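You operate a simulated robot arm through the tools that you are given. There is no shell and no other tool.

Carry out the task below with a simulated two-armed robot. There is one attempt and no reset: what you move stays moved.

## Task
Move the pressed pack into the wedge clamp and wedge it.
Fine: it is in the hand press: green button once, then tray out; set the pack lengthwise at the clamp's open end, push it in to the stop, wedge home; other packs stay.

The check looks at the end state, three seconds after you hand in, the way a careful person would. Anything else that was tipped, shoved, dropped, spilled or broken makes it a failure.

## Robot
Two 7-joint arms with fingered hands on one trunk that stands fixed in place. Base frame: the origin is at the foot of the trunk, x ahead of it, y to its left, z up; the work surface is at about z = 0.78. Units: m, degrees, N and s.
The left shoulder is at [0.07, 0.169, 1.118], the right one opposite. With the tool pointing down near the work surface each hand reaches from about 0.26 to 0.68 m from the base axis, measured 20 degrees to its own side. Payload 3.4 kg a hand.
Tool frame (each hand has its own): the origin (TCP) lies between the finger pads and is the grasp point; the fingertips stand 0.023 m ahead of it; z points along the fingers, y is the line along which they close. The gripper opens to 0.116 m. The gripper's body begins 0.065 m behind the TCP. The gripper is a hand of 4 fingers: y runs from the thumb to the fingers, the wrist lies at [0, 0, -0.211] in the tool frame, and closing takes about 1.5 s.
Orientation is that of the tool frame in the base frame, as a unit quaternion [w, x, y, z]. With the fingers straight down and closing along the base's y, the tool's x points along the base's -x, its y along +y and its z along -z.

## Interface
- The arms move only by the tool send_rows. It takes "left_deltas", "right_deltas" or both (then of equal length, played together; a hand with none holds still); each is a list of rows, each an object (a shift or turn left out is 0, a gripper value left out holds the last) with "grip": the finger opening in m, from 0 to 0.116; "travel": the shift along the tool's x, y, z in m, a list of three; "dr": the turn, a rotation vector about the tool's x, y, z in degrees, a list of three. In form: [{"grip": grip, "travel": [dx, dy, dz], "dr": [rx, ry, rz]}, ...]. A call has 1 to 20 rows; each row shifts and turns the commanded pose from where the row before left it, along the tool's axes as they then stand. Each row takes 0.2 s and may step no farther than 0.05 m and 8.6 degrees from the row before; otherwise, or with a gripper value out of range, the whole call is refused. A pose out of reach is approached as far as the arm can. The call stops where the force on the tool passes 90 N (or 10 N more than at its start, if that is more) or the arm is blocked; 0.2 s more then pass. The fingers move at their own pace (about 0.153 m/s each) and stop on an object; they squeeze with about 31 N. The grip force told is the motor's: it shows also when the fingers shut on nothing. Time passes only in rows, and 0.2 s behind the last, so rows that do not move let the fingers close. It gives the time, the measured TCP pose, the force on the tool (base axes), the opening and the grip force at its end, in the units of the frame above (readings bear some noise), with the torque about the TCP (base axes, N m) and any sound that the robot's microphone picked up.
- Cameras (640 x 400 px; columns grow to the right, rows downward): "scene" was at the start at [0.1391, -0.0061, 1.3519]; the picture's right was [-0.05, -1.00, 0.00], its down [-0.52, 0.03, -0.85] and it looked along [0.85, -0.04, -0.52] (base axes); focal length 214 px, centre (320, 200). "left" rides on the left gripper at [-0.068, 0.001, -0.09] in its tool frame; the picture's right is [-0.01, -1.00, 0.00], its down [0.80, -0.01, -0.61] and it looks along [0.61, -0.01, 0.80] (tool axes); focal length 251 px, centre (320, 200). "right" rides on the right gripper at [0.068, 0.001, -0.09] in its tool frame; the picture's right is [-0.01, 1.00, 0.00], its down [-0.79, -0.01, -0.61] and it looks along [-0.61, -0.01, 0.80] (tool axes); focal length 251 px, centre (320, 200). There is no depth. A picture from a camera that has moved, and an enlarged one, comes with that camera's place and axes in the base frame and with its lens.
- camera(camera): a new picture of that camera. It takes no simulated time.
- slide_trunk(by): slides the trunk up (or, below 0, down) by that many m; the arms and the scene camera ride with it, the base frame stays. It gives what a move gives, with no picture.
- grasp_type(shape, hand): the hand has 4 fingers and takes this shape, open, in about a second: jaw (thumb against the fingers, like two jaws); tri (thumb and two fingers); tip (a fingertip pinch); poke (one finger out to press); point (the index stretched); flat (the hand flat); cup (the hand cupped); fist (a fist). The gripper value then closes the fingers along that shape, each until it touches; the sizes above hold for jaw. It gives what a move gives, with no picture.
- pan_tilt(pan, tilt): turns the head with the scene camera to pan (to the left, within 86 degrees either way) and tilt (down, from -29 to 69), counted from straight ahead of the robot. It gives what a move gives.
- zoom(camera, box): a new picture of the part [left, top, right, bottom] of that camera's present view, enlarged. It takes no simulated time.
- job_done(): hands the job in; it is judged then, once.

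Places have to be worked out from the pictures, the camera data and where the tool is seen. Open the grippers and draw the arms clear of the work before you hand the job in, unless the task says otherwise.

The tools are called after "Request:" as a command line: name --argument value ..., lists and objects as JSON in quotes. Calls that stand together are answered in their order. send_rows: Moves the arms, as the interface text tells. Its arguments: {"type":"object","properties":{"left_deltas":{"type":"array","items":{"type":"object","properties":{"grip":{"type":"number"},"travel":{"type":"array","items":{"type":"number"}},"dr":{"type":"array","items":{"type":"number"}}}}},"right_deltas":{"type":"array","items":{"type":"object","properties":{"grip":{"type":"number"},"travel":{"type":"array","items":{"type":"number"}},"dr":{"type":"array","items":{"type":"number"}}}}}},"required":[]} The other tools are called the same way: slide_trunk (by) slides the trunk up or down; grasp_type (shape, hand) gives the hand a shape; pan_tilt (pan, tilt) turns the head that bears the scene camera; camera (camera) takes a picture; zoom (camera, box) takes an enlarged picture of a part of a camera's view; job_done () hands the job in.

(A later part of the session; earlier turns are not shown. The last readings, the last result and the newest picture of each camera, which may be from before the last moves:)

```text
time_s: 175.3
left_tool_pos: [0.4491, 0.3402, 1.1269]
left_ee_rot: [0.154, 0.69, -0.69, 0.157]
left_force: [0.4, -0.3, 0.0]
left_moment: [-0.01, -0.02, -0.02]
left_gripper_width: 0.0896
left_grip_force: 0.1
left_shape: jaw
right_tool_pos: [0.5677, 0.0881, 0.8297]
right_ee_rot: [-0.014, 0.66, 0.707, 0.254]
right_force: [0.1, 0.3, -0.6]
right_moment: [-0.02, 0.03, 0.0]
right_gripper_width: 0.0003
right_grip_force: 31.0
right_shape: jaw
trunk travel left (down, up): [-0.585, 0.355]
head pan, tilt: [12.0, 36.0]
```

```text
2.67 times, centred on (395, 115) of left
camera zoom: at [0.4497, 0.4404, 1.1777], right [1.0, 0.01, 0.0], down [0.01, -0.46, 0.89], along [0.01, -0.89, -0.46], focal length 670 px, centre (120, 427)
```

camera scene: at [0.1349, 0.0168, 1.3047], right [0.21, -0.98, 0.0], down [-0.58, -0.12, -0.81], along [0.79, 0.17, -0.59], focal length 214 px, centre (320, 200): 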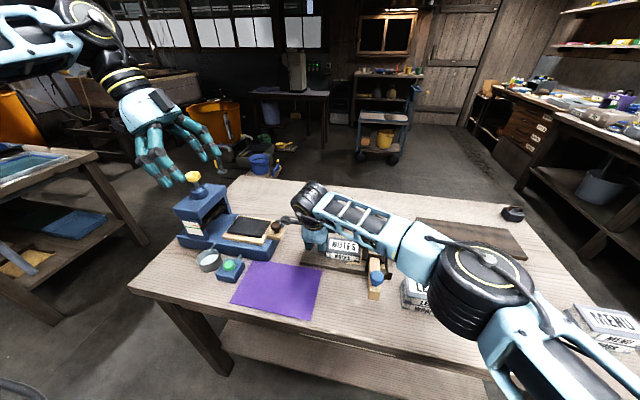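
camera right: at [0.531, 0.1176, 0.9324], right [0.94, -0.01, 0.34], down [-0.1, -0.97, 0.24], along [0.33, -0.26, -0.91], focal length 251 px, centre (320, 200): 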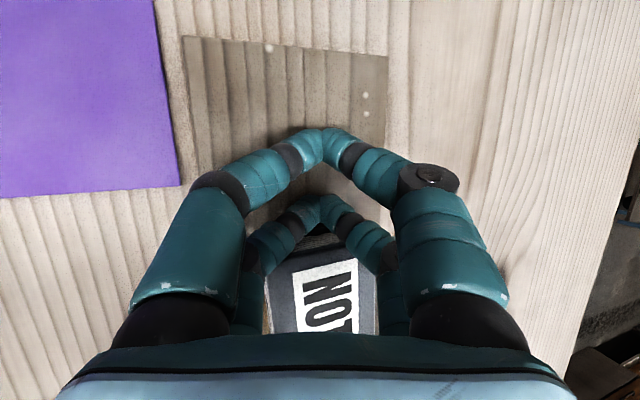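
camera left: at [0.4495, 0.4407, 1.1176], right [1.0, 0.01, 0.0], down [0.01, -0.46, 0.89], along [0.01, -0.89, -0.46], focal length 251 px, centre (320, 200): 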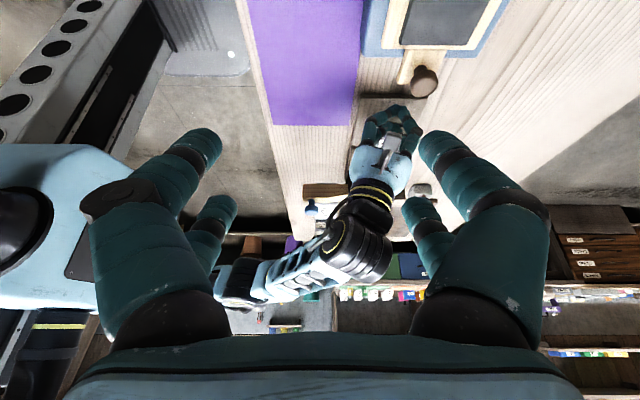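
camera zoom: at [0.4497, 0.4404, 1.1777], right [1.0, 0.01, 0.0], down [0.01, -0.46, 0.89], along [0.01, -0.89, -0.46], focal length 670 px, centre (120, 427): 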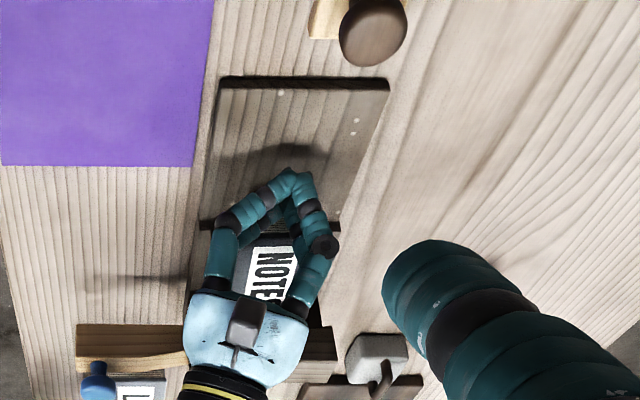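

The pack's front is about 2.5 cm under the plate. Before the last stretch I'll back off slightly and straighten the hand, which the arm can now reach, to keep it clear of the bridge and rails.

Request:
send_rows --right_deltas '[{"travel": [0.0074, 0, 0.003]}, {"dr": [4.64, 0, 1.87]}, {"dr": [4.64, 0, 1.87]}, {"dr": [0, -7, 0]}, {"dr": [0, -7, 0]}, {}]'

Request:
camera --camera "right"

Request:
zoom --camera "scene" --box '[280, 190, 400, 300]'

```text
time_s: 176.7
left_tool_pos: [0.4494, 0.3403, 1.1277]
left_ee_rot: [-0.153, -0.69, 0.69, -0.156]
left_force: [-0.2, 0.1, -0.2]
left_moment: [-0.01, 0.0, 0.02]
left_gripper_width: 0.0897
left_grip_force: 0.1
left_shape: jaw
right_tool_pos: [0.5668, 0.0952, 0.8293]
right_ee_rot: [0.011, 0.698, 0.707, 0.112]
right_force: [-0.5, 0.2, 0.0]
right_moment: [0.01, -0.01, -0.06]
right_gripper_width: 0.0001
right_grip_force: 30.9
right_shape: jaw
trunk travel left (down, up): [-0.585, 0.355]
head pan, tilt: [12.0, 36.0]
```

```text
taken
camera right: at [0.5515, 0.1505, 0.9261], right [0.98, -0.01, 0.17], down [-0.09, -0.87, 0.48], along [0.15, -0.49, -0.86], focal length 251 px, centre (320, 200)
```

right: 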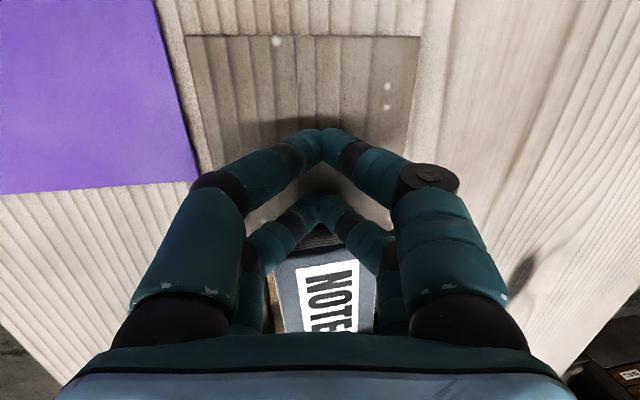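

```text
3.64 times, centred on (340, 245) of scene
camera zoom: at [0.1351, 0.0159, 1.3047], right [0.21, -0.98, 0.0], down [-0.58, -0.12, -0.81], along [0.79, 0.17, -0.59], focal length 780 px, centre (247, 36)
```

zoom: 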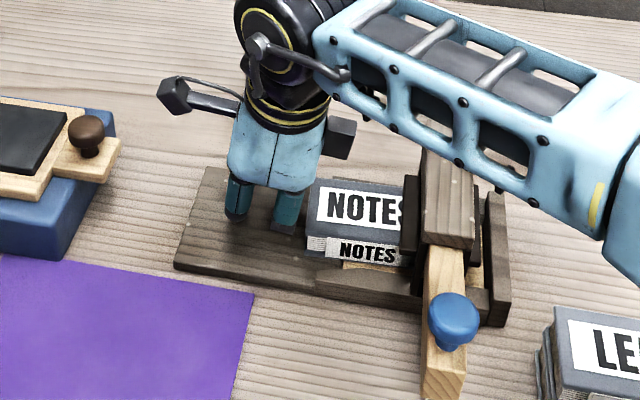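

Good posture now. I'll drop 4 mm and keep pushing towards the stop, checking the force.

Request:
send_rows --right_deltas '[{"travel": [-0.0005, -0.0007, 0.0039]}, {"travel": [-0.0099, 0, -0.0014]}, {"travel": [-0.0099, 0, -0.0014]}, {}]'

Request:
camera --camera "right"

Request:
zoom --camera "scene" --box '[280, 190, 400, 300]'

```text
time_s: 177.7
left_tool_pos: [0.4501, 0.3406, 1.1277]
left_ee_rot: [0.154, 0.69, -0.689, 0.157]
left_force: [-0.2, 0.4, -0.2]
left_moment: [0.03, 0.01, 0.03]
left_gripper_width: 0.0899
left_grip_force: 0.0
left_shape: jaw
right_tool_pos: [0.5669, 0.0742, 0.8241]
right_ee_rot: [0.012, 0.698, 0.707, 0.112]
right_force: [-0.6, -0.3, 0.7]
right_moment: [0.01, 0.03, -0.02]
right_gripper_width: 0.0
right_grip_force: 31.2
right_shape: jaw
trunk travel left (down, up): [-0.585, 0.355]
head pan, tilt: [12.0, 36.0]
```

```text
taken
camera right: at [0.5509, 0.1302, 0.9219], right [0.98, -0.01, 0.17], down [-0.09, -0.87, 0.48], along [0.15, -0.49, -0.86], focal length 251 px, centre (320, 200)
```

right: 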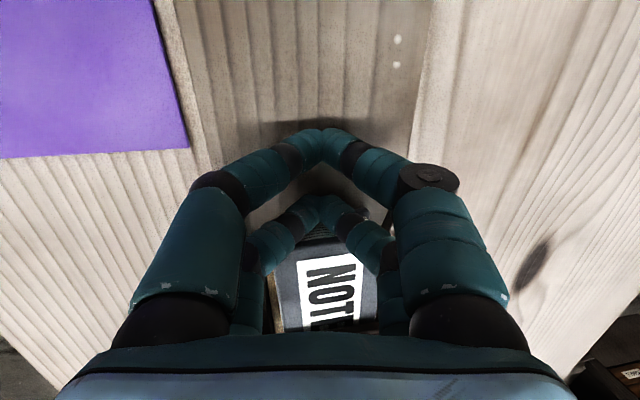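

```text
3.64 times, centred on (340, 245) of scene
camera zoom: at [0.1349, 0.0169, 1.3047], right [0.21, -0.98, 0.0], down [-0.58, -0.12, -0.81], along [0.79, 0.17, -0.59], focal length 780 px, centre (247, 36)
```

zoom: 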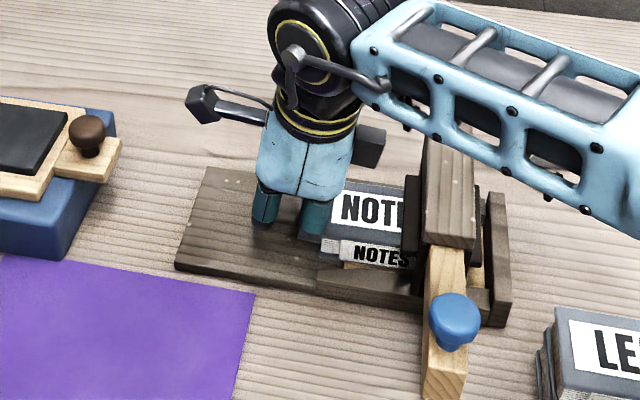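

It's still moving in easily. I'll continue in 1 cm steps, expecting the stop at about y≈0.05.

Request:
send_rows --right_deltas '[{"travel": [-0.0099, 0, -0.0014]}, {}]'

Request:
zoom --camera "scene" --box '[300, 190, 410, 290]'

Request:
camera --camera "right"

```text
time_s: 178.3
left_tool_pos: [0.4504, 0.3398, 1.1274]
left_ee_rot: [-0.154, -0.69, 0.69, -0.156]
left_force: [0.8, -0.2, -0.5]
left_moment: [0.0, -0.03, 0.01]
left_gripper_width: 0.0898
left_grip_force: 0.0
left_shape: jaw
right_tool_pos: [0.5648, 0.0649, 0.8245]
right_ee_rot: [0.013, 0.698, 0.707, 0.112]
right_force: [0.1, -0.4, -0.6]
right_moment: [-0.02, 0.03, 0.02]
right_gripper_width: 0.0002
right_grip_force: 30.9
right_shape: jaw
trunk travel left (down, up): [-0.585, 0.355]
head pan, tilt: [12.0, 36.0]
```

```text
4.00 times, centred on (355, 240) of scene
camera zoom: at [0.1349, 0.017, 1.3047], right [0.21, -0.98, 0.0], down [-0.58, -0.12, -0.81], along [0.79, 0.17, -0.59], focal length 858 px, centre (180, 40)
```

zoom: 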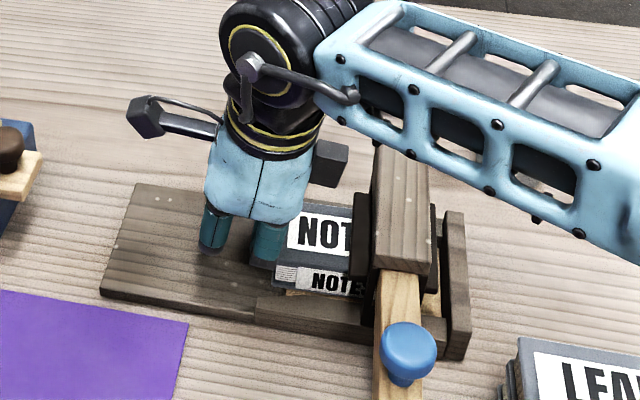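

```text
taken
camera right: at [0.5503, 0.1203, 0.9221], right [0.98, -0.01, 0.17], down [-0.09, -0.87, 0.48], along [0.15, -0.49, -0.86], focal length 251 px, centre (320, 200)
```

right: 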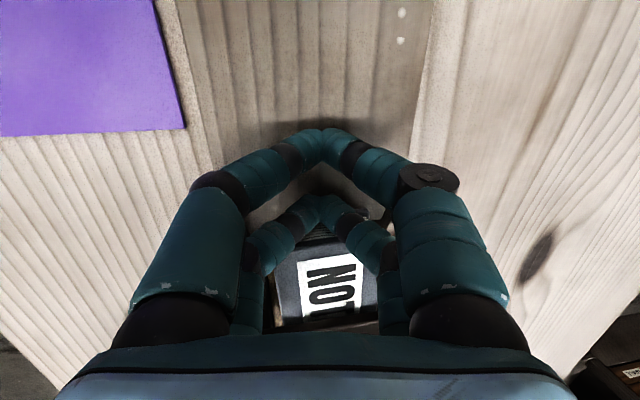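

No resistance yet. Another centimetre in two half steps.

Request:
send_rows --right_deltas '[{"travel": [-0.006, 0.0005, -0.0008]}, {"travel": [-0.004, 0.0005, -0.0006]}, {}]'

Request:
zoom --camera "scene" --box '[300, 190, 410, 290]'

```text
time_s: 179.1
left_tool_pos: [0.4491, 0.3397, 1.1263]
left_ee_rot: [0.155, 0.691, -0.689, 0.157]
left_force: [-0.5, 1.0, -0.6]
left_moment: [0.01, 0.03, -0.01]
left_gripper_width: 0.0899
left_grip_force: 0.1
left_shape: jaw
right_tool_pos: [0.5682, 0.0538, 0.825]
right_ee_rot: [0.012, 0.698, 0.707, 0.112]
right_force: [0.5, -0.6, -0.1]
right_moment: [-0.02, 0.0, 0.01]
right_gripper_width: 0.0001
right_grip_force: 31.0
right_shape: jaw
trunk travel left (down, up): [-0.585, 0.355]
head pan, tilt: [12.0, 36.0]
```

```text
4.00 times, centred on (355, 240) of scene
camera zoom: at [0.1349, 0.0167, 1.3047], right [0.21, -0.98, 0.0], down [-0.58, -0.12, -0.81], along [0.79, 0.17, -0.59], focal length 858 px, centre (180, 40)
```

zoom: 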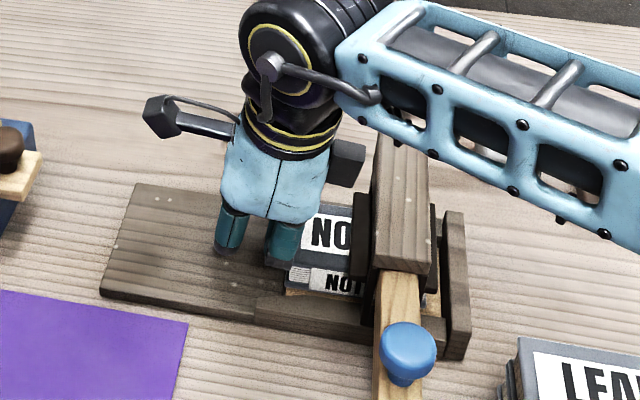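

The rear edge should now be near y≈0.019, close to the stop. I'll push on in 3 mm steps until I feel it.

Request:
send_rows --right_deltas '[{"travel": [-0.003, 0, -0.0004]}, {}]'

Request:
send_rows --right_deltas '[{"travel": [-0.003, 0, -0.0004]}, {}]'

Request:
zoom --camera "scene" --box '[330, 210, 420, 290]'

```text
time_s: 179.7
left_tool_pos: [0.4499, 0.3405, 1.1258]
left_ee_rot: [0.154, 0.69, -0.689, 0.157]
left_force: [-0.1, 0.4, 0.8]
left_moment: [0.02, -0.04, -0.01]
left_gripper_width: 0.0898
left_grip_force: 0.0
left_shape: jaw
right_tool_pos: [0.5692, 0.0516, 0.8229]
right_ee_rot: [0.012, 0.697, 0.708, 0.112]
right_force: [0.3, 1.0, -0.8]
right_moment: [-0.01, 0.02, -0.01]
right_gripper_width: 0.0
right_grip_force: 30.7
right_shape: jaw
trunk travel left (down, up): [-0.585, 0.355]
head pan, tilt: [12.0, 36.0]
```

```text
time_s: 180.3
left_tool_pos: [0.4499, 0.3391, 1.1281]
left_ee_rot: [-0.154, -0.689, 0.69, -0.157]
left_force: [0.2, 0.1, 0.3]
left_moment: [0.0, 0.02, 0.01]
left_gripper_width: 0.0898
left_grip_force: 0.1
left_shape: jaw
right_tool_pos: [0.5678, 0.047, 0.8243]
right_ee_rot: [0.012, 0.698, 0.708, 0.111]
right_force: [-0.1, 1.5, 1.2]
right_moment: [-0.02, -0.02, -0.04]
right_gripper_width: 0.0
right_grip_force: 31.5
right_shape: jaw
trunk travel left (down, up): [-0.585, 0.355]
head pan, tilt: [12.0, 36.0]
```

```text
5.00 times, centred on (375, 250) of scene
camera zoom: at [0.1349, 0.0169, 1.3047], right [0.21, -0.98, 0.0], down [-0.57, -0.12, -0.81], along [0.79, 0.17, -0.59], focal length 1072 px, centre (45, -50)
```

zoom: 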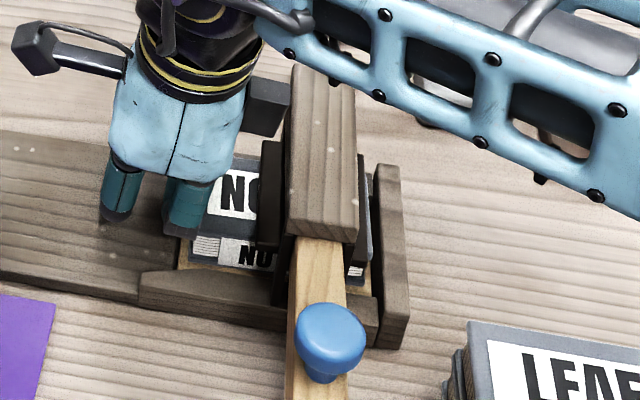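

I can see the pack's leading end between the bridge and the stop, nearly touching. I'll push a few more millimetres and look for a clear force rise.

Request:
send_rows --right_deltas '[{"travel": [-0.003, 0, -0.0004]}, {}]'

```text
time_s: 180.9
left_tool_pos: [0.4492, 0.3409, 1.1281]
left_ee_rot: [0.155, 0.69, -0.689, 0.157]
left_force: [-0.2, -0.2, 0.3]
left_moment: [-0.03, 0.03, 0.0]
left_gripper_width: 0.0898
left_grip_force: 0.0
left_shape: jaw
right_tool_pos: [0.5686, 0.0469, 0.8232]
right_ee_rot: [0.012, 0.698, 0.707, 0.113]
right_force: [0.1, 0.7, 0.0]
right_moment: [-0.02, 0.0, 0.04]
right_gripper_width: 0.0
right_grip_force: 31.3
right_shape: jaw
trunk travel left (down, up): [-0.585, 0.355]
head pan, tilt: [12.0, 36.0]
```

Still light. Another 3 mm.

Request:
send_rows --right_deltas '[{"travel": [-0.003, 0, -0.0004]}, {}]'

Request:
zoom --camera "scene" --box '[330, 210, 420, 290]'

Request:
camera --camera "right"

```text
time_s: 181.5
left_tool_pos: [0.4492, 0.3397, 1.1261]
left_ee_rot: [0.154, 0.69, -0.69, 0.156]
left_force: [0.5, 0.1, 0.5]
left_moment: [0.03, -0.02, 0.02]
left_gripper_width: 0.0899
left_grip_force: 0.2
left_shape: jaw
right_tool_pos: [0.5685, 0.0426, 0.8236]
right_ee_rot: [0.012, 0.697, 0.708, 0.112]
right_force: [0.0, 1.3, 0.7]
right_moment: [-0.04, -0.01, -0.01]
right_gripper_width: 0.0
right_grip_force: 31.2
right_shape: jaw
trunk travel left (down, up): [-0.585, 0.355]
head pan, tilt: [12.0, 36.0]
```

```text
5.00 times, centred on (375, 250) of scene
camera zoom: at [0.1348, 0.0169, 1.3047], right [0.21, -0.98, 0.0], down [-0.57, -0.12, -0.81], along [0.79, 0.17, -0.59], focal length 1072 px, centre (45, -50)
```

zoom: 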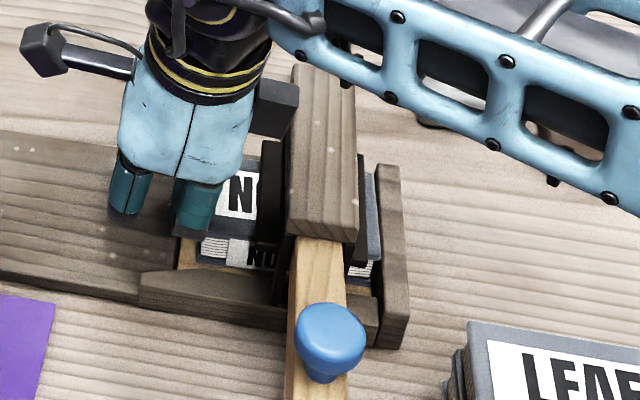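

```text
taken
camera right: at [0.5527, 0.0983, 0.9217], right [0.98, -0.01, 0.17], down [-0.09, -0.87, 0.48], along [0.15, -0.49, -0.86], focal length 251 px, centre (320, 200)
```

right: 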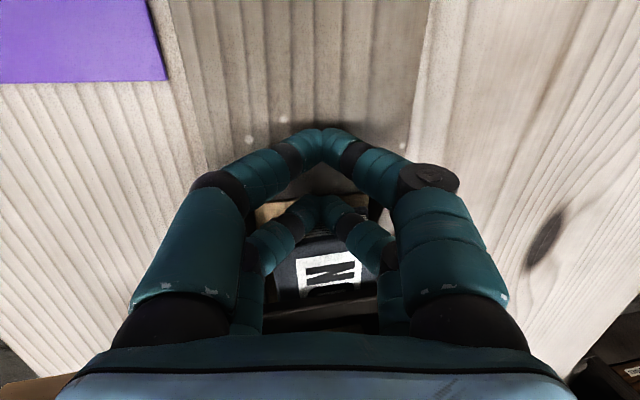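

Only about 3 mm remains. I'll push another 3 mm, keeping an eye on the hand's clearance to the bridge.

Request:
send_rows --right_deltas '[{"travel": [-0.003, 0, -0.0004]}, {}]'

```text
time_s: 182.1
left_tool_pos: [0.4508, 0.3401, 1.1271]
left_ee_rot: [0.153, 0.691, -0.689, 0.156]
left_force: [-0.5, -0.1, 0.5]
left_moment: [-0.01, 0.0, -0.03]
left_gripper_width: 0.0896
left_grip_force: 0.1
left_shape: jaw
right_tool_pos: [0.5668, 0.0408, 0.8241]
right_ee_rot: [0.013, 0.697, 0.708, 0.112]
right_force: [1.5, 3.7, 0.3]
right_moment: [0.02, -0.04, 0.0]
right_gripper_width: 0.0001
right_grip_force: 31.0
right_shape: jaw
trunk travel left (down, up): [-0.585, 0.355]
head pan, tilt: [12.0, 36.0]
```

The force is starting to rise (3.7 N). One more 2 mm step to confirm it's the stop.

Request:
send_rows --right_deltas '[{"travel": [-0.002, 0, -0.0003]}, {}]'

Request:
zoom --camera "scene" --box '[330, 210, 420, 290]'

```text
time_s: 182.7
left_tool_pos: [0.4493, 0.3411, 1.1266]
left_ee_rot: [0.154, 0.69, -0.69, 0.157]
left_force: [0.0, 1.2, -0.4]
left_moment: [0.03, 0.01, -0.03]
left_gripper_width: 0.0898
left_grip_force: 0.0
left_shape: jaw
right_tool_pos: [0.5693, 0.04, 0.8235]
right_ee_rot: [0.012, 0.697, 0.708, 0.112]
right_force: [2.0, 10.0, 0.1]
right_moment: [0.02, -0.01, 0.0]
right_gripper_width: 0.0
right_grip_force: 31.1
right_shape: jaw
trunk travel left (down, up): [-0.585, 0.355]
head pan, tilt: [12.0, 36.0]
```

```text
5.00 times, centred on (375, 250) of scene
camera zoom: at [0.1351, 0.0188, 1.3046], right [0.21, -0.98, 0.0], down [-0.58, -0.12, -0.81], along [0.79, 0.17, -0.59], focal length 1072 px, centre (45, -50)
```

zoom: 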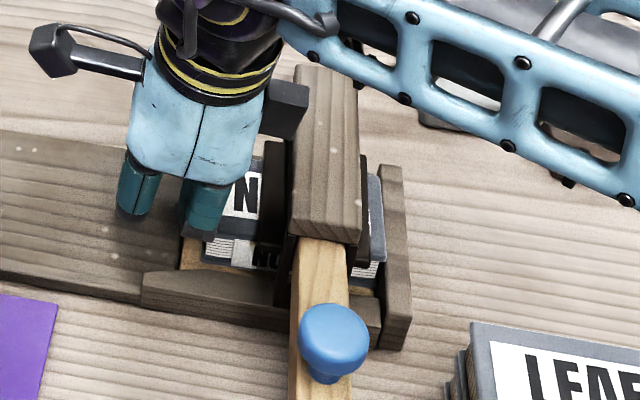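

At 10 N with the contact at finger height, the pack is against the stop. I'll withdraw the fingers backward and then straight up.

Request:
send_rows --right_deltas '[{"travel": [0.015, 0, 0.002]}, {"travel": [0.02, 0, 0.003]}, {"travel": [0.004, 0.005, -0.03]}, {"travel": [0.005, 0.006, -0.035]}, {"travel": [0.005, 0.006, -0.035]}, {"travel": [0, 0, -0.035]}, {}]'

Request:
camera --camera "right"

Request:
zoom --camera "scene" --box '[290, 190, 430, 300]'

Request:
zoom --camera "left" --box '[330, 40, 460, 190]'

```text
time_s: 184.3
left_tool_pos: [0.4511, 0.3394, 1.1269]
left_ee_rot: [-0.155, -0.689, 0.69, -0.156]
left_force: [-0.2, 0.5, 0.1]
left_moment: [0.01, -0.01, 0.0]
left_gripper_width: 0.0899
left_grip_force: 0.0
left_shape: jaw
right_tool_pos: [0.5637, 0.0663, 0.9606]
right_ee_rot: [0.012, 0.698, 0.708, 0.112]
right_force: [-1.2, -0.2, -0.2]
right_moment: [0.0, 0.01, 0.01]
right_gripper_width: 0.0
right_grip_force: 31.2
right_shape: jaw
trunk travel left (down, up): [-0.585, 0.355]
head pan, tilt: [12.0, 36.0]
```

```text
taken
camera right: at [0.548, 0.1218, 1.0589], right [0.98, -0.01, 0.17], down [-0.09, -0.87, 0.48], along [0.15, -0.49, -0.86], focal length 251 px, centre (320, 200)
```

right: 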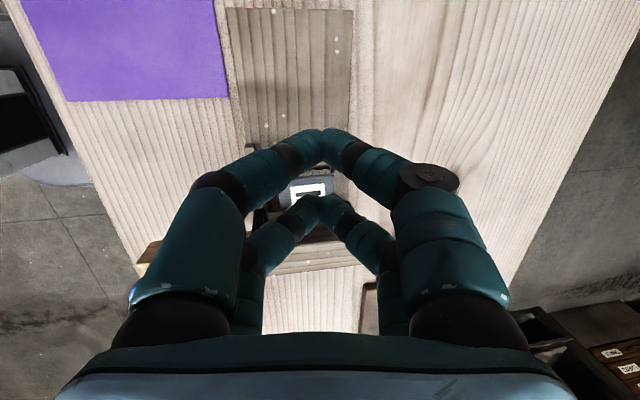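

```text
3.64 times, centred on (360, 245) of scene
camera zoom: at [0.1354, 0.0171, 1.3046], right [0.21, -0.98, 0.0], down [-0.58, -0.12, -0.81], along [0.79, 0.17, -0.59], focal length 780 px, centre (174, 36)
```

zoom: 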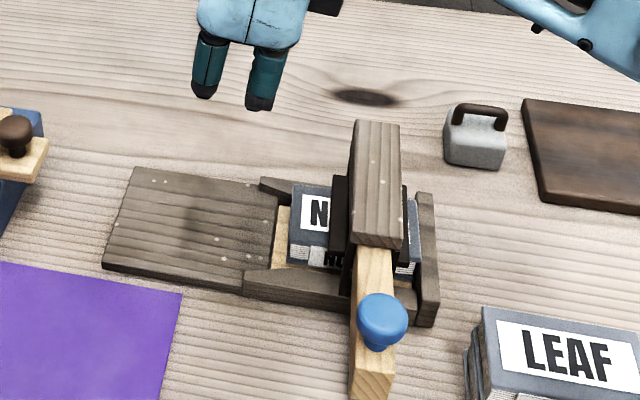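

```text
2.67 times, centred on (395, 115) of left
camera zoom: at [0.4501, 0.4407, 1.1774], right [1.0, 0.01, 0.0], down [0.01, -0.46, 0.89], along [0.01, -0.89, -0.46], focal length 670 px, centre (120, 427)
```

zoom: 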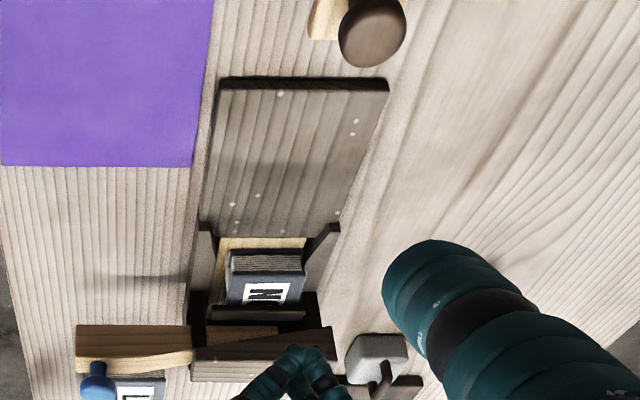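

The pack sits square in the channel with its leading end at the stop. I'll zoom in to verify the stop contact and the wedge geometry.

Request:
zoom --camera "scene" --box '[350, 220, 410, 280]'

Request:
zoom --camera "left" --box '[340, 110, 420, 200]'

```text
6.67 times, centred on (380, 250) of scene
camera zoom: at [0.1354, 0.0171, 1.3046], right [0.21, -0.98, 0.0], down [-0.58, -0.12, -0.81], along [0.79, 0.17, -0.59], focal length 1430 px, centre (-80, -133)
```

zoom: 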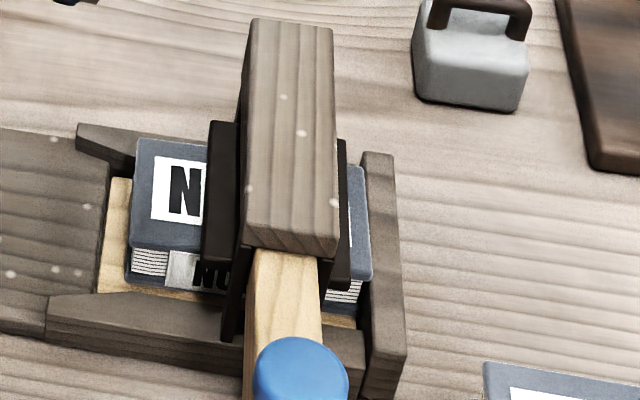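

```text
4.44 times, centred on (380, 155) of left
camera zoom: at [0.4501, 0.4407, 1.1774], right [1.0, 0.01, 0.0], down [0.01, -0.46, 0.89], along [0.01, -0.89, -0.46], focal length 1118 px, centre (53, 400)
```

zoom: 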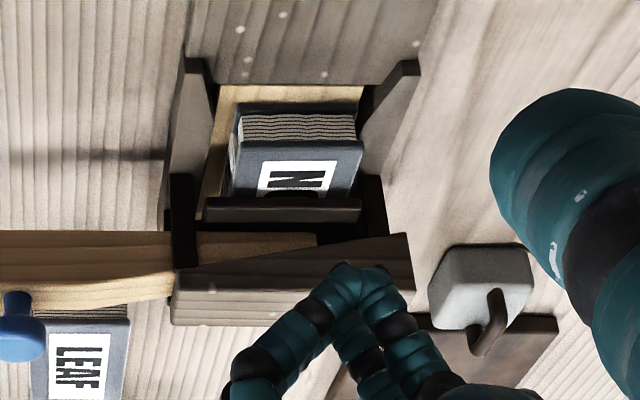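

The pack is home against the stop. Next is the wedge: its near end face is at about x≈0.422, y≈-0.045, z 0.836–0.875. I'll straighten the right hand, back it off towards me, and turn it so closed fingers can push that end face.

Request:
send_rows --right_deltas '[{"dr": [0, -8, 0], "travel": [0, 0, -0.02]}, {"dr": [5, 0, 0], "travel": [0, 0, -0.02]}, {"dr": [5, 0, 0]}, {"travel": [-0.0223, -0.0387, -0.008]}, {"travel": [-0.0223, -0.0387, -0.008]}, {"travel": [-0.0223, -0.0387, 0]}, {"travel": [-0.0223, -0.0387, 0]}, {"travel": [-0.0223, -0.0387, 0]}, {}]'

Request:
send_rows --right_deltas '[{"dr": [0, 0, 8.2]}, {"dr": [0, 0, 8.2]}, {"dr": [0, 0, 8.2]}, {"dr": [0, 0, 8.2]}, {"dr": [0, 0, 8.2]}, {"dr": [0, 0, 8.2]}, {"dr": [0, 0, 8.2]}, {"dr": [0, 0, 8.2]}, {"dr": [0, 0, 8.2]}, {"dr": [0, 0, 8.2]}, {"dr": [0, 0, 8.0]}, {}]'

Request:
camera --camera "right"

Request:
camera --camera "scene"

```text
time_s: 186.3
left_tool_pos: [0.4494, 0.3398, 1.1266]
left_ee_rot: [-0.155, -0.69, 0.69, -0.156]
left_force: [-0.8, 0.1, 0.4]
left_moment: [-0.02, 0.03, 0.02]
left_gripper_width: 0.0897
left_grip_force: 0.2
left_shape: jaw
right_tool_pos: [0.358, -0.0511, 1.0157]
right_ee_rot: [-0.001, 0.707, 0.707, 0.001]
right_force: [0.2, -0.1, -0.4]
right_moment: [0.02, 0.02, 0.03]
right_gripper_width: 0.0
right_grip_force: 31.2
right_shape: jaw
right hand out of reach, approached as far as the arm can: row 3
trunk travel left (down, up): [-0.585, 0.355]
head pan, tilt: [12.0, 36.0]
```

```text
time_s: 188.9
left_tool_pos: [0.4499, 0.3394, 1.1279]
left_ee_rot: [-0.154, -0.69, 0.69, -0.157]
left_force: [0.0, -0.8, -0.8]
left_moment: [0.0, 0.0, 0.01]
left_gripper_width: 0.0897
left_grip_force: 0.1
left_shape: jaw
right_tool_pos: [0.3558, -0.0512, 1.0146]
right_ee_rot: [-0.002, 1.0, 0.0, 0.0]
right_force: [0.8, 0.0, 0.5]
right_moment: [0.04, 0.01, -0.03]
right_gripper_width: 0.0004
right_grip_force: 31.2
right_shape: jaw
trunk travel left (down, up): [-0.585, 0.355]
head pan, tilt: [12.0, 36.0]
```

```text
taken
camera right: at [0.4255, -0.0522, 1.105], right [-0.01, -1.0, 0.0], down [-0.8, 0.0, 0.61], along [-0.61, 0.01, -0.8], focal length 251 px, centre (320, 200)
```

right: 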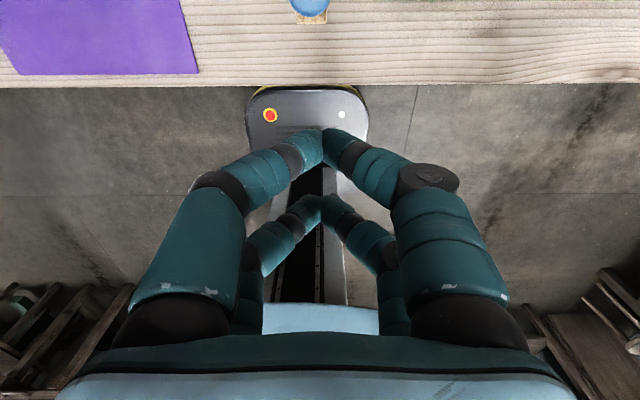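

```text
taken
camera scene: at [0.1349, 0.0166, 1.3047], right [0.21, -0.98, 0.0], down [-0.58, -0.12, -0.81], along [0.79, 0.17, -0.59], focal length 214 px, centre (320, 200)
```

scene: 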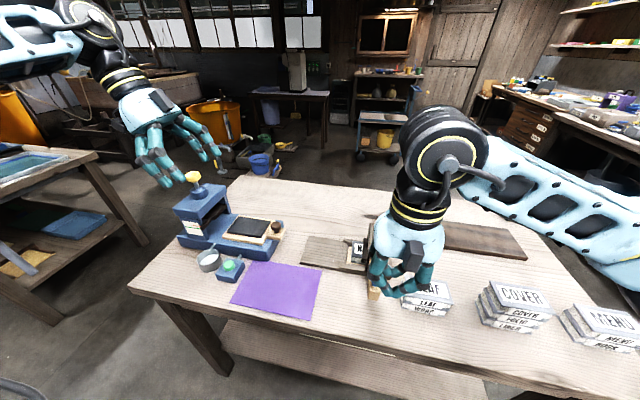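

The wedge end shows at about (0.416, -0.0425) and roughly 0.024 m wide. I'll line up with it and lower to its height, staying behind it.

Request:
send_rows --right_deltas '[{"travel": [0, -0.0087, 0.0385]}, {"travel": [0, 0, 0.0385]}, {"travel": [0, 0, 0.0385]}, {"travel": [0, 0, 0.0375]}, {}]'

Request:
camera --camera "right"

Request:
zoom --camera "scene" --box '[310, 200, 450, 330]'

Request:
zoom --camera "left" --box '[270, 100, 420, 230]'

```text
time_s: 190.1
left_tool_pos: [0.4497, 0.3403, 1.127]
left_ee_rot: [0.155, 0.69, -0.69, 0.157]
left_force: [-0.4, -0.2, -0.6]
left_moment: [0.02, -0.01, -0.03]
left_gripper_width: 0.0899
left_grip_force: 0.0
left_shape: jaw
right_tool_pos: [0.3591, -0.0439, 0.8628]
right_ee_rot: [-0.002, 1.0, 0.002, 0.001]
right_force: [0.2, -0.1, 0.3]
right_moment: [0.03, 0.02, -0.02]
right_gripper_width: 0.0001
right_grip_force: 30.9
right_shape: jaw
trunk travel left (down, up): [-0.585, 0.355]
head pan, tilt: [12.0, 36.0]
```

```text
taken
camera right: at [0.4279, -0.0446, 0.9532], right [-0.01, -1.0, 0.0], down [-0.8, 0.0, 0.61], along [-0.61, 0.01, -0.8], focal length 251 px, centre (320, 200)
```

right: 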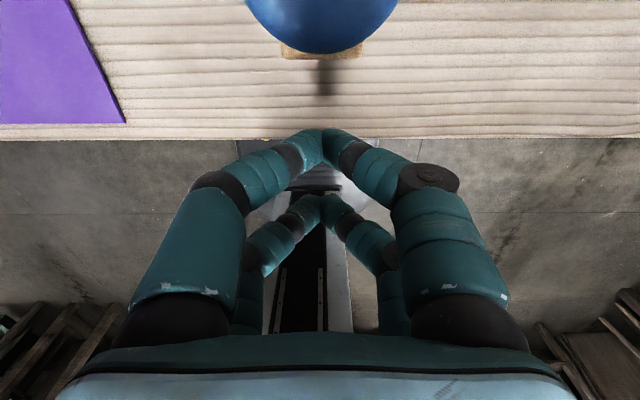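

```text
3.08 times, centred on (380, 265) of scene
camera zoom: at [0.1346, 0.0166, 1.3047], right [0.21, -0.98, 0.0], down [-0.57, -0.12, -0.81], along [0.79, 0.17, -0.59], focal length 660 px, centre (135, 0)
```

zoom: 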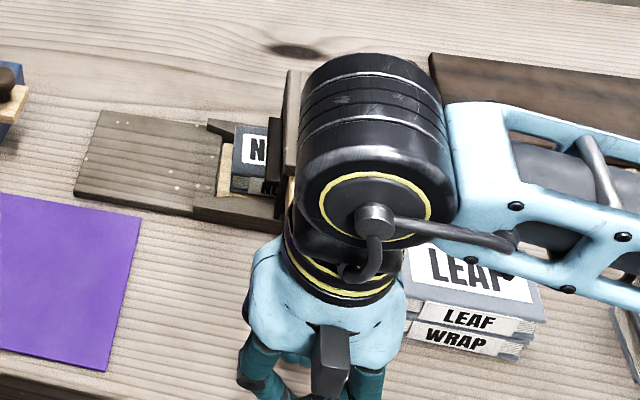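

```text
3.08 times, centred on (345, 165) of left
camera zoom: at [0.4494, 0.4402, 1.1779], right [1.0, 0.01, 0.0], down [0.01, -0.46, 0.89], along [0.01, -0.89, -0.46], focal length 774 px, centre (243, 308)
```

zoom: 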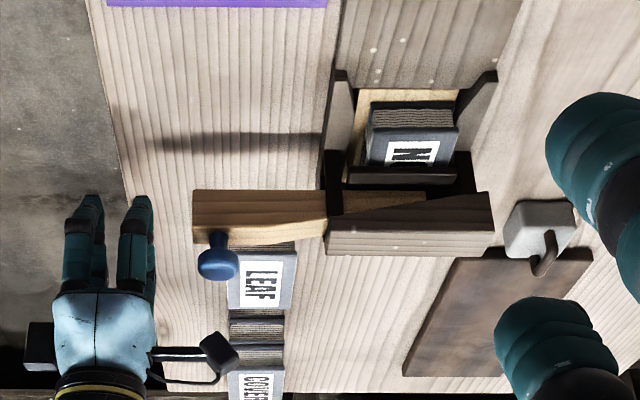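

The left camera gives a perfect side view: the fingertips are level with the wedge end, about 3 cm behind it. I'll advance to contact.

Request:
send_rows --right_deltas '[{"travel": [0.012, -0.001, 0]}, {"travel": [0.012, 0, 0]}, {"travel": [0.008, 0, 0]}, {}]'

Request:
zoom --camera "left" --box '[270, 100, 420, 230]'

```text
time_s: 191.1
left_tool_pos: [0.4496, 0.3398, 1.1278]
left_ee_rot: [0.155, 0.69, -0.69, 0.157]
left_force: [-0.5, 0.1, -1.3]
left_moment: [0.0, 0.01, -0.01]
left_gripper_width: 0.0901
left_grip_force: 0.1
left_shape: jaw
right_tool_pos: [0.3898, -0.0421, 0.8599]
right_ee_rot: [-0.002, 1.0, 0.0, 0.0]
right_force: [-0.6, 0.5, -0.2]
right_moment: [-0.01, 0.0, -0.07]
right_gripper_width: 0.0
right_grip_force: 30.9
right_shape: jaw
trunk travel left (down, up): [-0.585, 0.355]
head pan, tilt: [12.0, 36.0]
```

```text
3.08 times, centred on (345, 165) of left
camera zoom: at [0.4496, 0.4403, 1.1778], right [1.0, 0.01, 0.0], down [0.01, -0.46, 0.89], along [0.01, -0.89, -0.46], focal length 774 px, centre (243, 308)
```

zoom: 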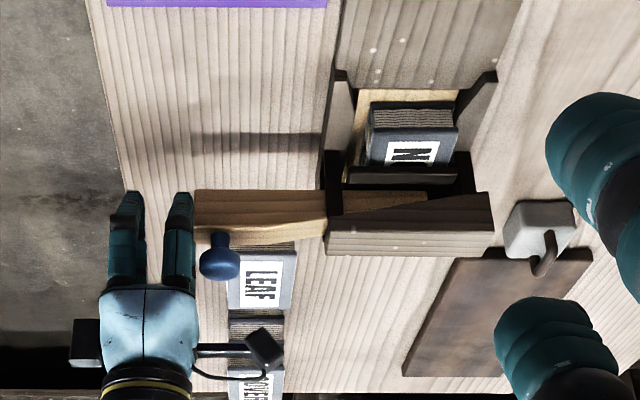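

The fingers have reached the wedge end. I'll push it in about 1.5 cm and watch.

Request:
send_rows --right_deltas '[{"travel": [0.008, 0, 0]}, {"travel": [0.008, 0, 0]}, {}]'

Request:
zoom --camera "left" --box '[270, 100, 420, 230]'

```text
time_s: 191.9
left_tool_pos: [0.4504, 0.3401, 1.1263]
left_ee_rot: [-0.154, -0.69, 0.69, -0.156]
left_force: [0.6, -0.4, 0.2]
left_moment: [0.0, 0.0, 0.02]
left_gripper_width: 0.0897
left_grip_force: 0.1
left_shape: jaw
right_tool_pos: [0.4047, -0.0425, 0.861]
right_ee_rot: [-0.002, 1.0, 0.001, 0.001]
right_force: [0.5, -0.4, 0.0]
right_moment: [0.04, -0.02, 0.0]
right_gripper_width: 0.0002
right_grip_force: 31.1
right_shape: jaw
trunk travel left (down, up): [-0.585, 0.355]
head pan, tilt: [12.0, 36.0]
```

```text
3.08 times, centred on (345, 165) of left
camera zoom: at [0.4496, 0.4403, 1.1778], right [1.0, 0.01, 0.0], down [0.01, -0.46, 0.89], along [0.01, -0.89, -0.46], focal length 774 px, centre (243, 308)
```

zoom: 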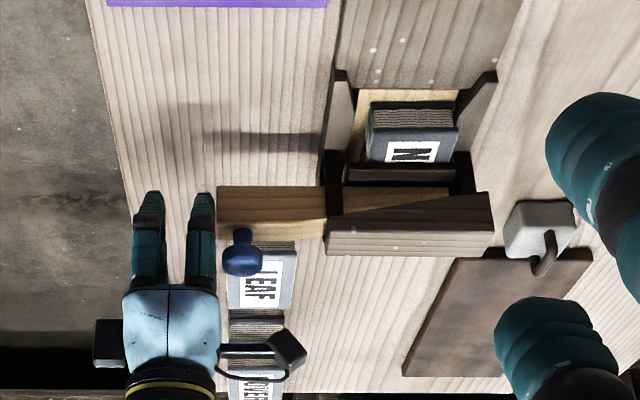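

The wedge slides in freely and the plate is coming down. I'll continue in similar steps.

Request:
send_rows --right_deltas '[{"travel": [0.008, 0, 0]}, {"travel": [0.008, 0, 0]}, {}]'

Request:
zoom --camera "left" --box '[270, 100, 420, 230]'

```text
time_s: 192.7
left_tool_pos: [0.4503, 0.3395, 1.1265]
left_ee_rot: [-0.153, -0.69, 0.69, -0.155]
left_force: [0.5, -0.7, -0.1]
left_moment: [0.0, -0.01, -0.04]
left_gripper_width: 0.0899
left_grip_force: 0.0
left_shape: jaw
right_tool_pos: [0.4211, -0.04, 0.8607]
right_ee_rot: [-0.002, 1.0, 0.001, 0.001]
right_force: [-0.6, 0.0, 0.0]
right_moment: [-0.02, 0.01, 0.0]
right_gripper_width: 0.0002
right_grip_force: 31.5
right_shape: jaw
trunk travel left (down, up): [-0.585, 0.355]
head pan, tilt: [12.0, 36.0]
```

```text
3.08 times, centred on (345, 165) of left
camera zoom: at [0.4494, 0.4401, 1.1779], right [1.0, 0.01, 0.0], down [0.01, -0.46, 0.89], along [0.01, -0.89, -0.46], focal length 774 px, centre (243, 308)
```

zoom: 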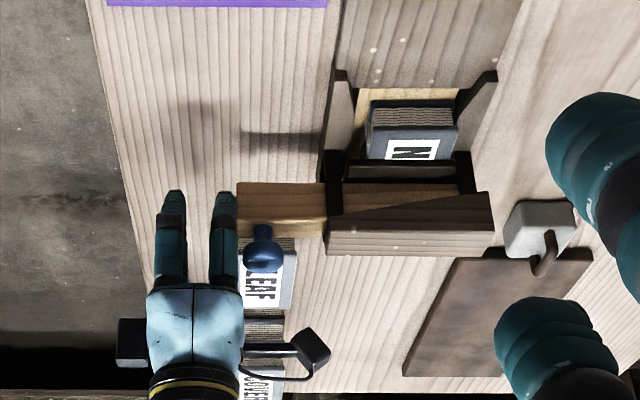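

Still free. The wedge drops a little as it goes in, so I'll lower the hand 4 mm and keep pushing.

Request:
send_rows --right_deltas '[{"travel": [0.008, 0.0015, 0.002]}, {"travel": [0.008, 0, 0.002]}, {}]'

Request:
zoom --camera "left" --box '[270, 100, 420, 230]'

```text
time_s: 193.5
left_tool_pos: [0.4492, 0.3396, 1.1276]
left_ee_rot: [0.153, 0.69, -0.689, 0.157]
left_force: [1.1, -0.2, -0.1]
left_moment: [-0.03, 0.0, -0.03]
left_gripper_width: 0.0896
left_grip_force: 0.1
left_shape: jaw
right_tool_pos: [0.4367, -0.0408, 0.8578]
right_ee_rot: [-0.002, 1.0, 0.0, 0.001]
right_force: [-2.6, 1.0, 1.8]
right_moment: [0.01, -0.03, 0.02]
right_gripper_width: 0.0001
right_grip_force: 30.9
right_shape: jaw
trunk travel left (down, up): [-0.585, 0.355]
head pan, tilt: [12.0, 36.0]
```

```text
3.08 times, centred on (345, 165) of left
camera zoom: at [0.4487, 0.4405, 1.1781], right [1.0, 0.01, 0.0], down [0.0, -0.46, 0.89], along [0.01, -0.89, -0.46], focal length 774 px, centre (243, 308)
```

zoom: 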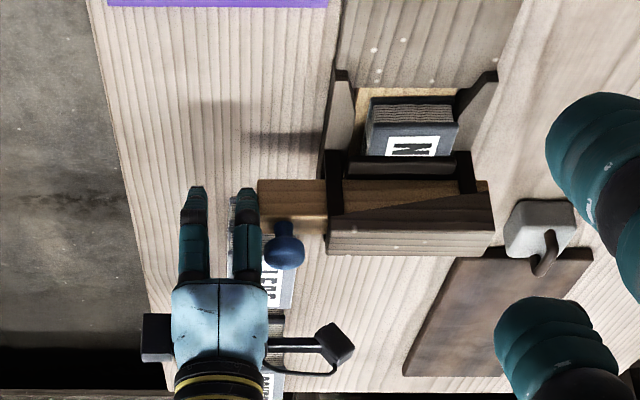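

A little resistance now (2.6 N) as the plate meets the pack. I'll continue in 4 mm steps.

Request:
send_rows --right_deltas '[{"travel": [0.004, 0, 0.0005]}, {}]'

Request:
send_rows --right_deltas '[{"travel": [0.004, 0, 0.0005]}, {}]'

Request:
zoom --camera "left" --box '[270, 100, 420, 230]'

```text
time_s: 194.1
left_tool_pos: [0.4493, 0.3406, 1.1278]
left_ee_rot: [0.154, 0.69, -0.689, 0.158]
left_force: [0.5, -0.1, -0.7]
left_moment: [-0.01, -0.03, 0.02]
left_gripper_width: 0.0899
left_grip_force: 0.0
left_shape: jaw
right_tool_pos: [0.4389, -0.041, 0.856]
right_ee_rot: [-0.002, 1.0, 0.002, 0.001]
right_force: [-8.0, -0.5, 0.0]
right_moment: [-0.05, 0.04, -0.07]
right_gripper_width: 0.0
right_grip_force: 31.6
right_shape: jaw
trunk travel left (down, up): [-0.585, 0.355]
head pan, tilt: [12.0, 36.0]
```

```text
time_s: 194.7
left_tool_pos: [0.445, 0.3391, 1.1294]
left_ee_rot: [-0.153, -0.69, 0.69, -0.159]
left_force: [0.7, 0.3, -0.9]
left_moment: [0.02, -0.03, -0.01]
left_gripper_width: 0.0899
left_grip_force: 0.0
left_shape: jaw
right_tool_pos: [0.4402, -0.0417, 0.8574]
right_ee_rot: [0.0, 1.0, 0.002, 0.001]
right_force: [-23.5, 3.2, -3.9]
right_moment: [0.07, 0.29, -0.19]
right_gripper_width: 0.0
right_grip_force: 30.9
right_shape: jaw
trunk travel left (down, up): [-0.585, 0.355]
head pan, tilt: [12.0, 36.0]
```

```text
3.08 times, centred on (345, 165) of left
camera zoom: at [0.4451, 0.4406, 1.1793], right [1.0, 0.01, 0.0], down [0.0, -0.46, 0.89], along [0.01, -0.89, -0.46], focal length 774 px, centre (243, 308)
```

zoom: 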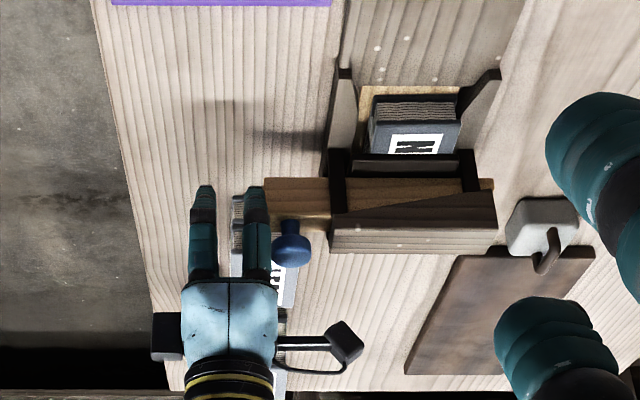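

It's tightening: 24 N and the wedge is biting. I'll press further in 3 mm commanded steps until it stops moving.

Request:
send_rows --right_deltas '[{"travel": [0.004, 0, 0]}, {}]'

Request:
zoom --camera "left" --box '[270, 100, 420, 230]'

```text
time_s: 195.3
left_tool_pos: [0.4424, 0.3407, 1.13]
left_ee_rot: [-0.152, -0.689, 0.69, -0.159]
left_force: [-0.1, -0.5, -0.8]
left_moment: [0.01, -0.01, -0.02]
left_gripper_width: 0.0899
left_grip_force: 0.1
left_shape: jaw
right_tool_pos: [0.4418, -0.0409, 0.857]
right_ee_rot: [-0.001, 1.0, 0.003, 0.001]
right_force: [-44.5, 4.3, -12.5]
right_moment: [0.13, 0.53, -0.38]
right_gripper_width: 0.0
right_grip_force: 30.9
right_shape: jaw
trunk travel left (down, up): [-0.585, 0.355]
head pan, tilt: [12.0, 36.0]
```

```text
3.08 times, centred on (345, 165) of left
camera zoom: at [0.4418, 0.441, 1.1804], right [1.0, 0.01, 0.01], down [0.0, -0.46, 0.89], along [0.01, -0.89, -0.46], focal length 774 px, centre (243, 308)
```

zoom: 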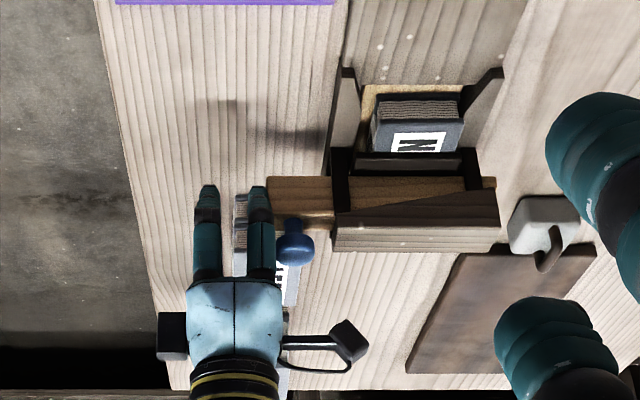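

44 N and it moved only about 1.5 mm, so it's nearly home. One more step to seat it firmly, staying below the limit.

Request:
send_rows --right_deltas '[{"travel": [0.004, 0, 0]}, {}, {}]'

Request:
zoom --camera "left" --box '[270, 100, 420, 230]'

```text
time_s: 196.1
left_tool_pos: [0.4402, 0.3406, 1.1315]
left_ee_rot: [-0.151, -0.69, 0.69, -0.16]
left_force: [-0.1, 0.0, -0.2]
left_moment: [0.02, -0.01, 0.0]
left_gripper_width: 0.0899
left_grip_force: 0.0
left_shape: jaw
right_tool_pos: [0.4413, -0.0411, 0.8589]
right_ee_rot: [-0.001, 1.0, 0.003, -0.001]
right_force: [-66.2, 3.5, -28.5]
right_moment: [0.27, 0.88, -0.73]
right_gripper_width: 0.0
right_grip_force: 31.1
right_shape: jaw
trunk travel left (down, up): [-0.585, 0.355]
head pan, tilt: [12.0, 36.0]
```

```text
3.08 times, centred on (345, 165) of left
camera zoom: at [0.4395, 0.4406, 1.1816], right [1.0, 0.01, 0.01], down [0.0, -0.46, 0.89], along [0.01, -0.89, -0.46], focal length 774 px, centre (243, 308)
```

zoom: 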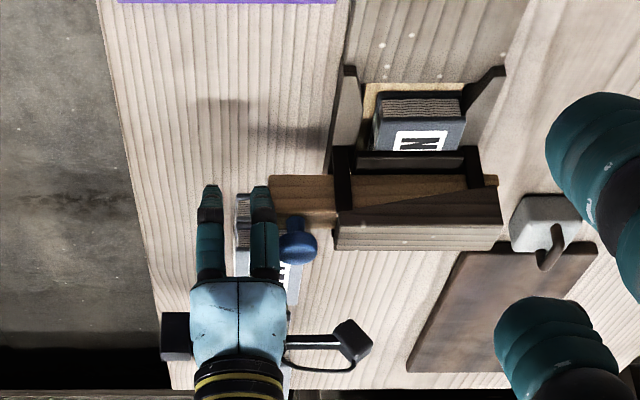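

At 66 N the wedge no longer moves, so it's home and tight. I'll back the hand off gently and check that it stays.

Request:
send_rows --right_deltas '[{"travel": [-0.008, 0, 0]}, {"travel": [-0.01, 0, 0]}, {"travel": [-0.02, 0, 0]}, {"travel": [-0.03, 0, 0]}, {}]'

Request:
zoom --camera "left" --box '[270, 100, 420, 230]'

Request:
camera --camera "scene"

```text
time_s: 197.3
left_tool_pos: [0.4495, 0.3399, 1.1274]
left_ee_rot: [0.155, 0.69, -0.69, 0.156]
left_force: [0.6, -0.1, 0.9]
left_moment: [0.01, 0.03, 0.01]
left_gripper_width: 0.0898
left_grip_force: 0.0
left_shape: jaw
right_tool_pos: [0.3843, -0.0426, 0.8565]
right_ee_rot: [-0.001, 1.0, 0.001, 0.0]
right_force: [1.1, 0.2, 0.1]
right_moment: [0.0, -0.02, -0.03]
right_gripper_width: 0.0
right_grip_force: 30.5
right_shape: jaw
trunk travel left (down, up): [-0.585, 0.355]
head pan, tilt: [12.0, 36.0]
```

```text
3.08 times, centred on (345, 165) of left
camera zoom: at [0.4505, 0.4401, 1.1775], right [1.0, 0.01, 0.0], down [0.01, -0.46, 0.89], along [0.01, -0.89, -0.46], focal length 774 px, centre (243, 308)
```

zoom: 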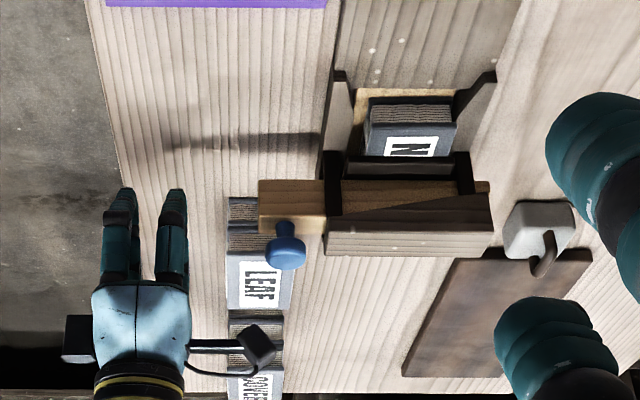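

```text
taken
camera scene: at [0.1357, 0.0164, 1.3046], right [0.21, -0.98, 0.0], down [-0.58, -0.12, -0.81], along [0.79, 0.17, -0.59], focal length 214 px, centre (320, 200)
```

scene: 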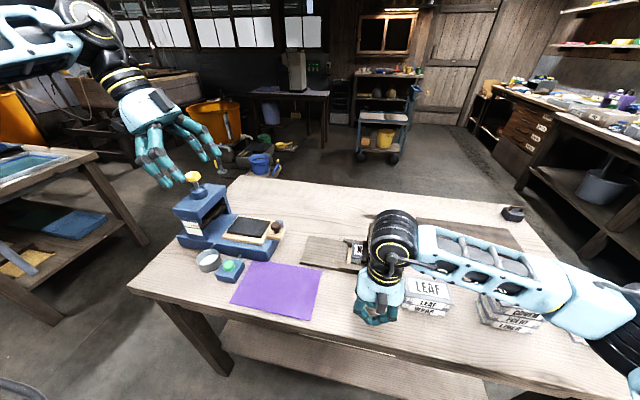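

The wedge stayed in. To be sure it's fully home and hasn't sprung back, I'll press it once more and compare the contact position.

Request:
send_rows --right_deltas '[{"travel": [0.025, 0, 0]}, {"travel": [0.022, 0, 0]}, {"travel": [0.004, 0, 0]}, {}]'

Request:
send_rows --right_deltas '[{"travel": [0.003, 0, 0]}, {}]'

```text
time_s: 198.3
left_tool_pos: [0.4499, 0.3397, 1.1282]
left_ee_rot: [0.155, 0.69, -0.69, 0.157]
left_force: [0.0, -0.1, 0.2]
left_moment: [-0.03, 0.01, 0.02]
left_gripper_width: 0.0898
left_grip_force: 0.1
left_shape: jaw
right_tool_pos: [0.4352, -0.0424, 0.8583]
right_ee_rot: [-0.001, 1.0, 0.001, -0.001]
right_force: [0.1, 0.1, -0.6]
right_moment: [0.03, -0.02, -0.03]
right_gripper_width: 0.0
right_grip_force: 30.7
right_shape: jaw
trunk travel left (down, up): [-0.585, 0.355]
head pan, tilt: [12.0, 36.0]
```

```text
time_s: 198.9
left_tool_pos: [0.4497, 0.3396, 1.128]
left_ee_rot: [0.154, 0.69, -0.689, 0.157]
left_force: [0.2, 0.5, -1.1]
left_moment: [-0.02, 0.02, -0.03]
left_gripper_width: 0.0898
left_grip_force: 0.1
left_shape: jaw
right_tool_pos: [0.4376, -0.0427, 0.857]
right_ee_rot: [-0.001, 1.0, 0.001, 0.001]
right_force: [-1.4, -0.7, -0.7]
right_moment: [0.01, 0.03, -0.01]
right_gripper_width: 0.0
right_grip_force: 30.8
right_shape: jaw
trunk travel left (down, up): [-0.585, 0.355]
head pan, tilt: [12.0, 36.0]
```

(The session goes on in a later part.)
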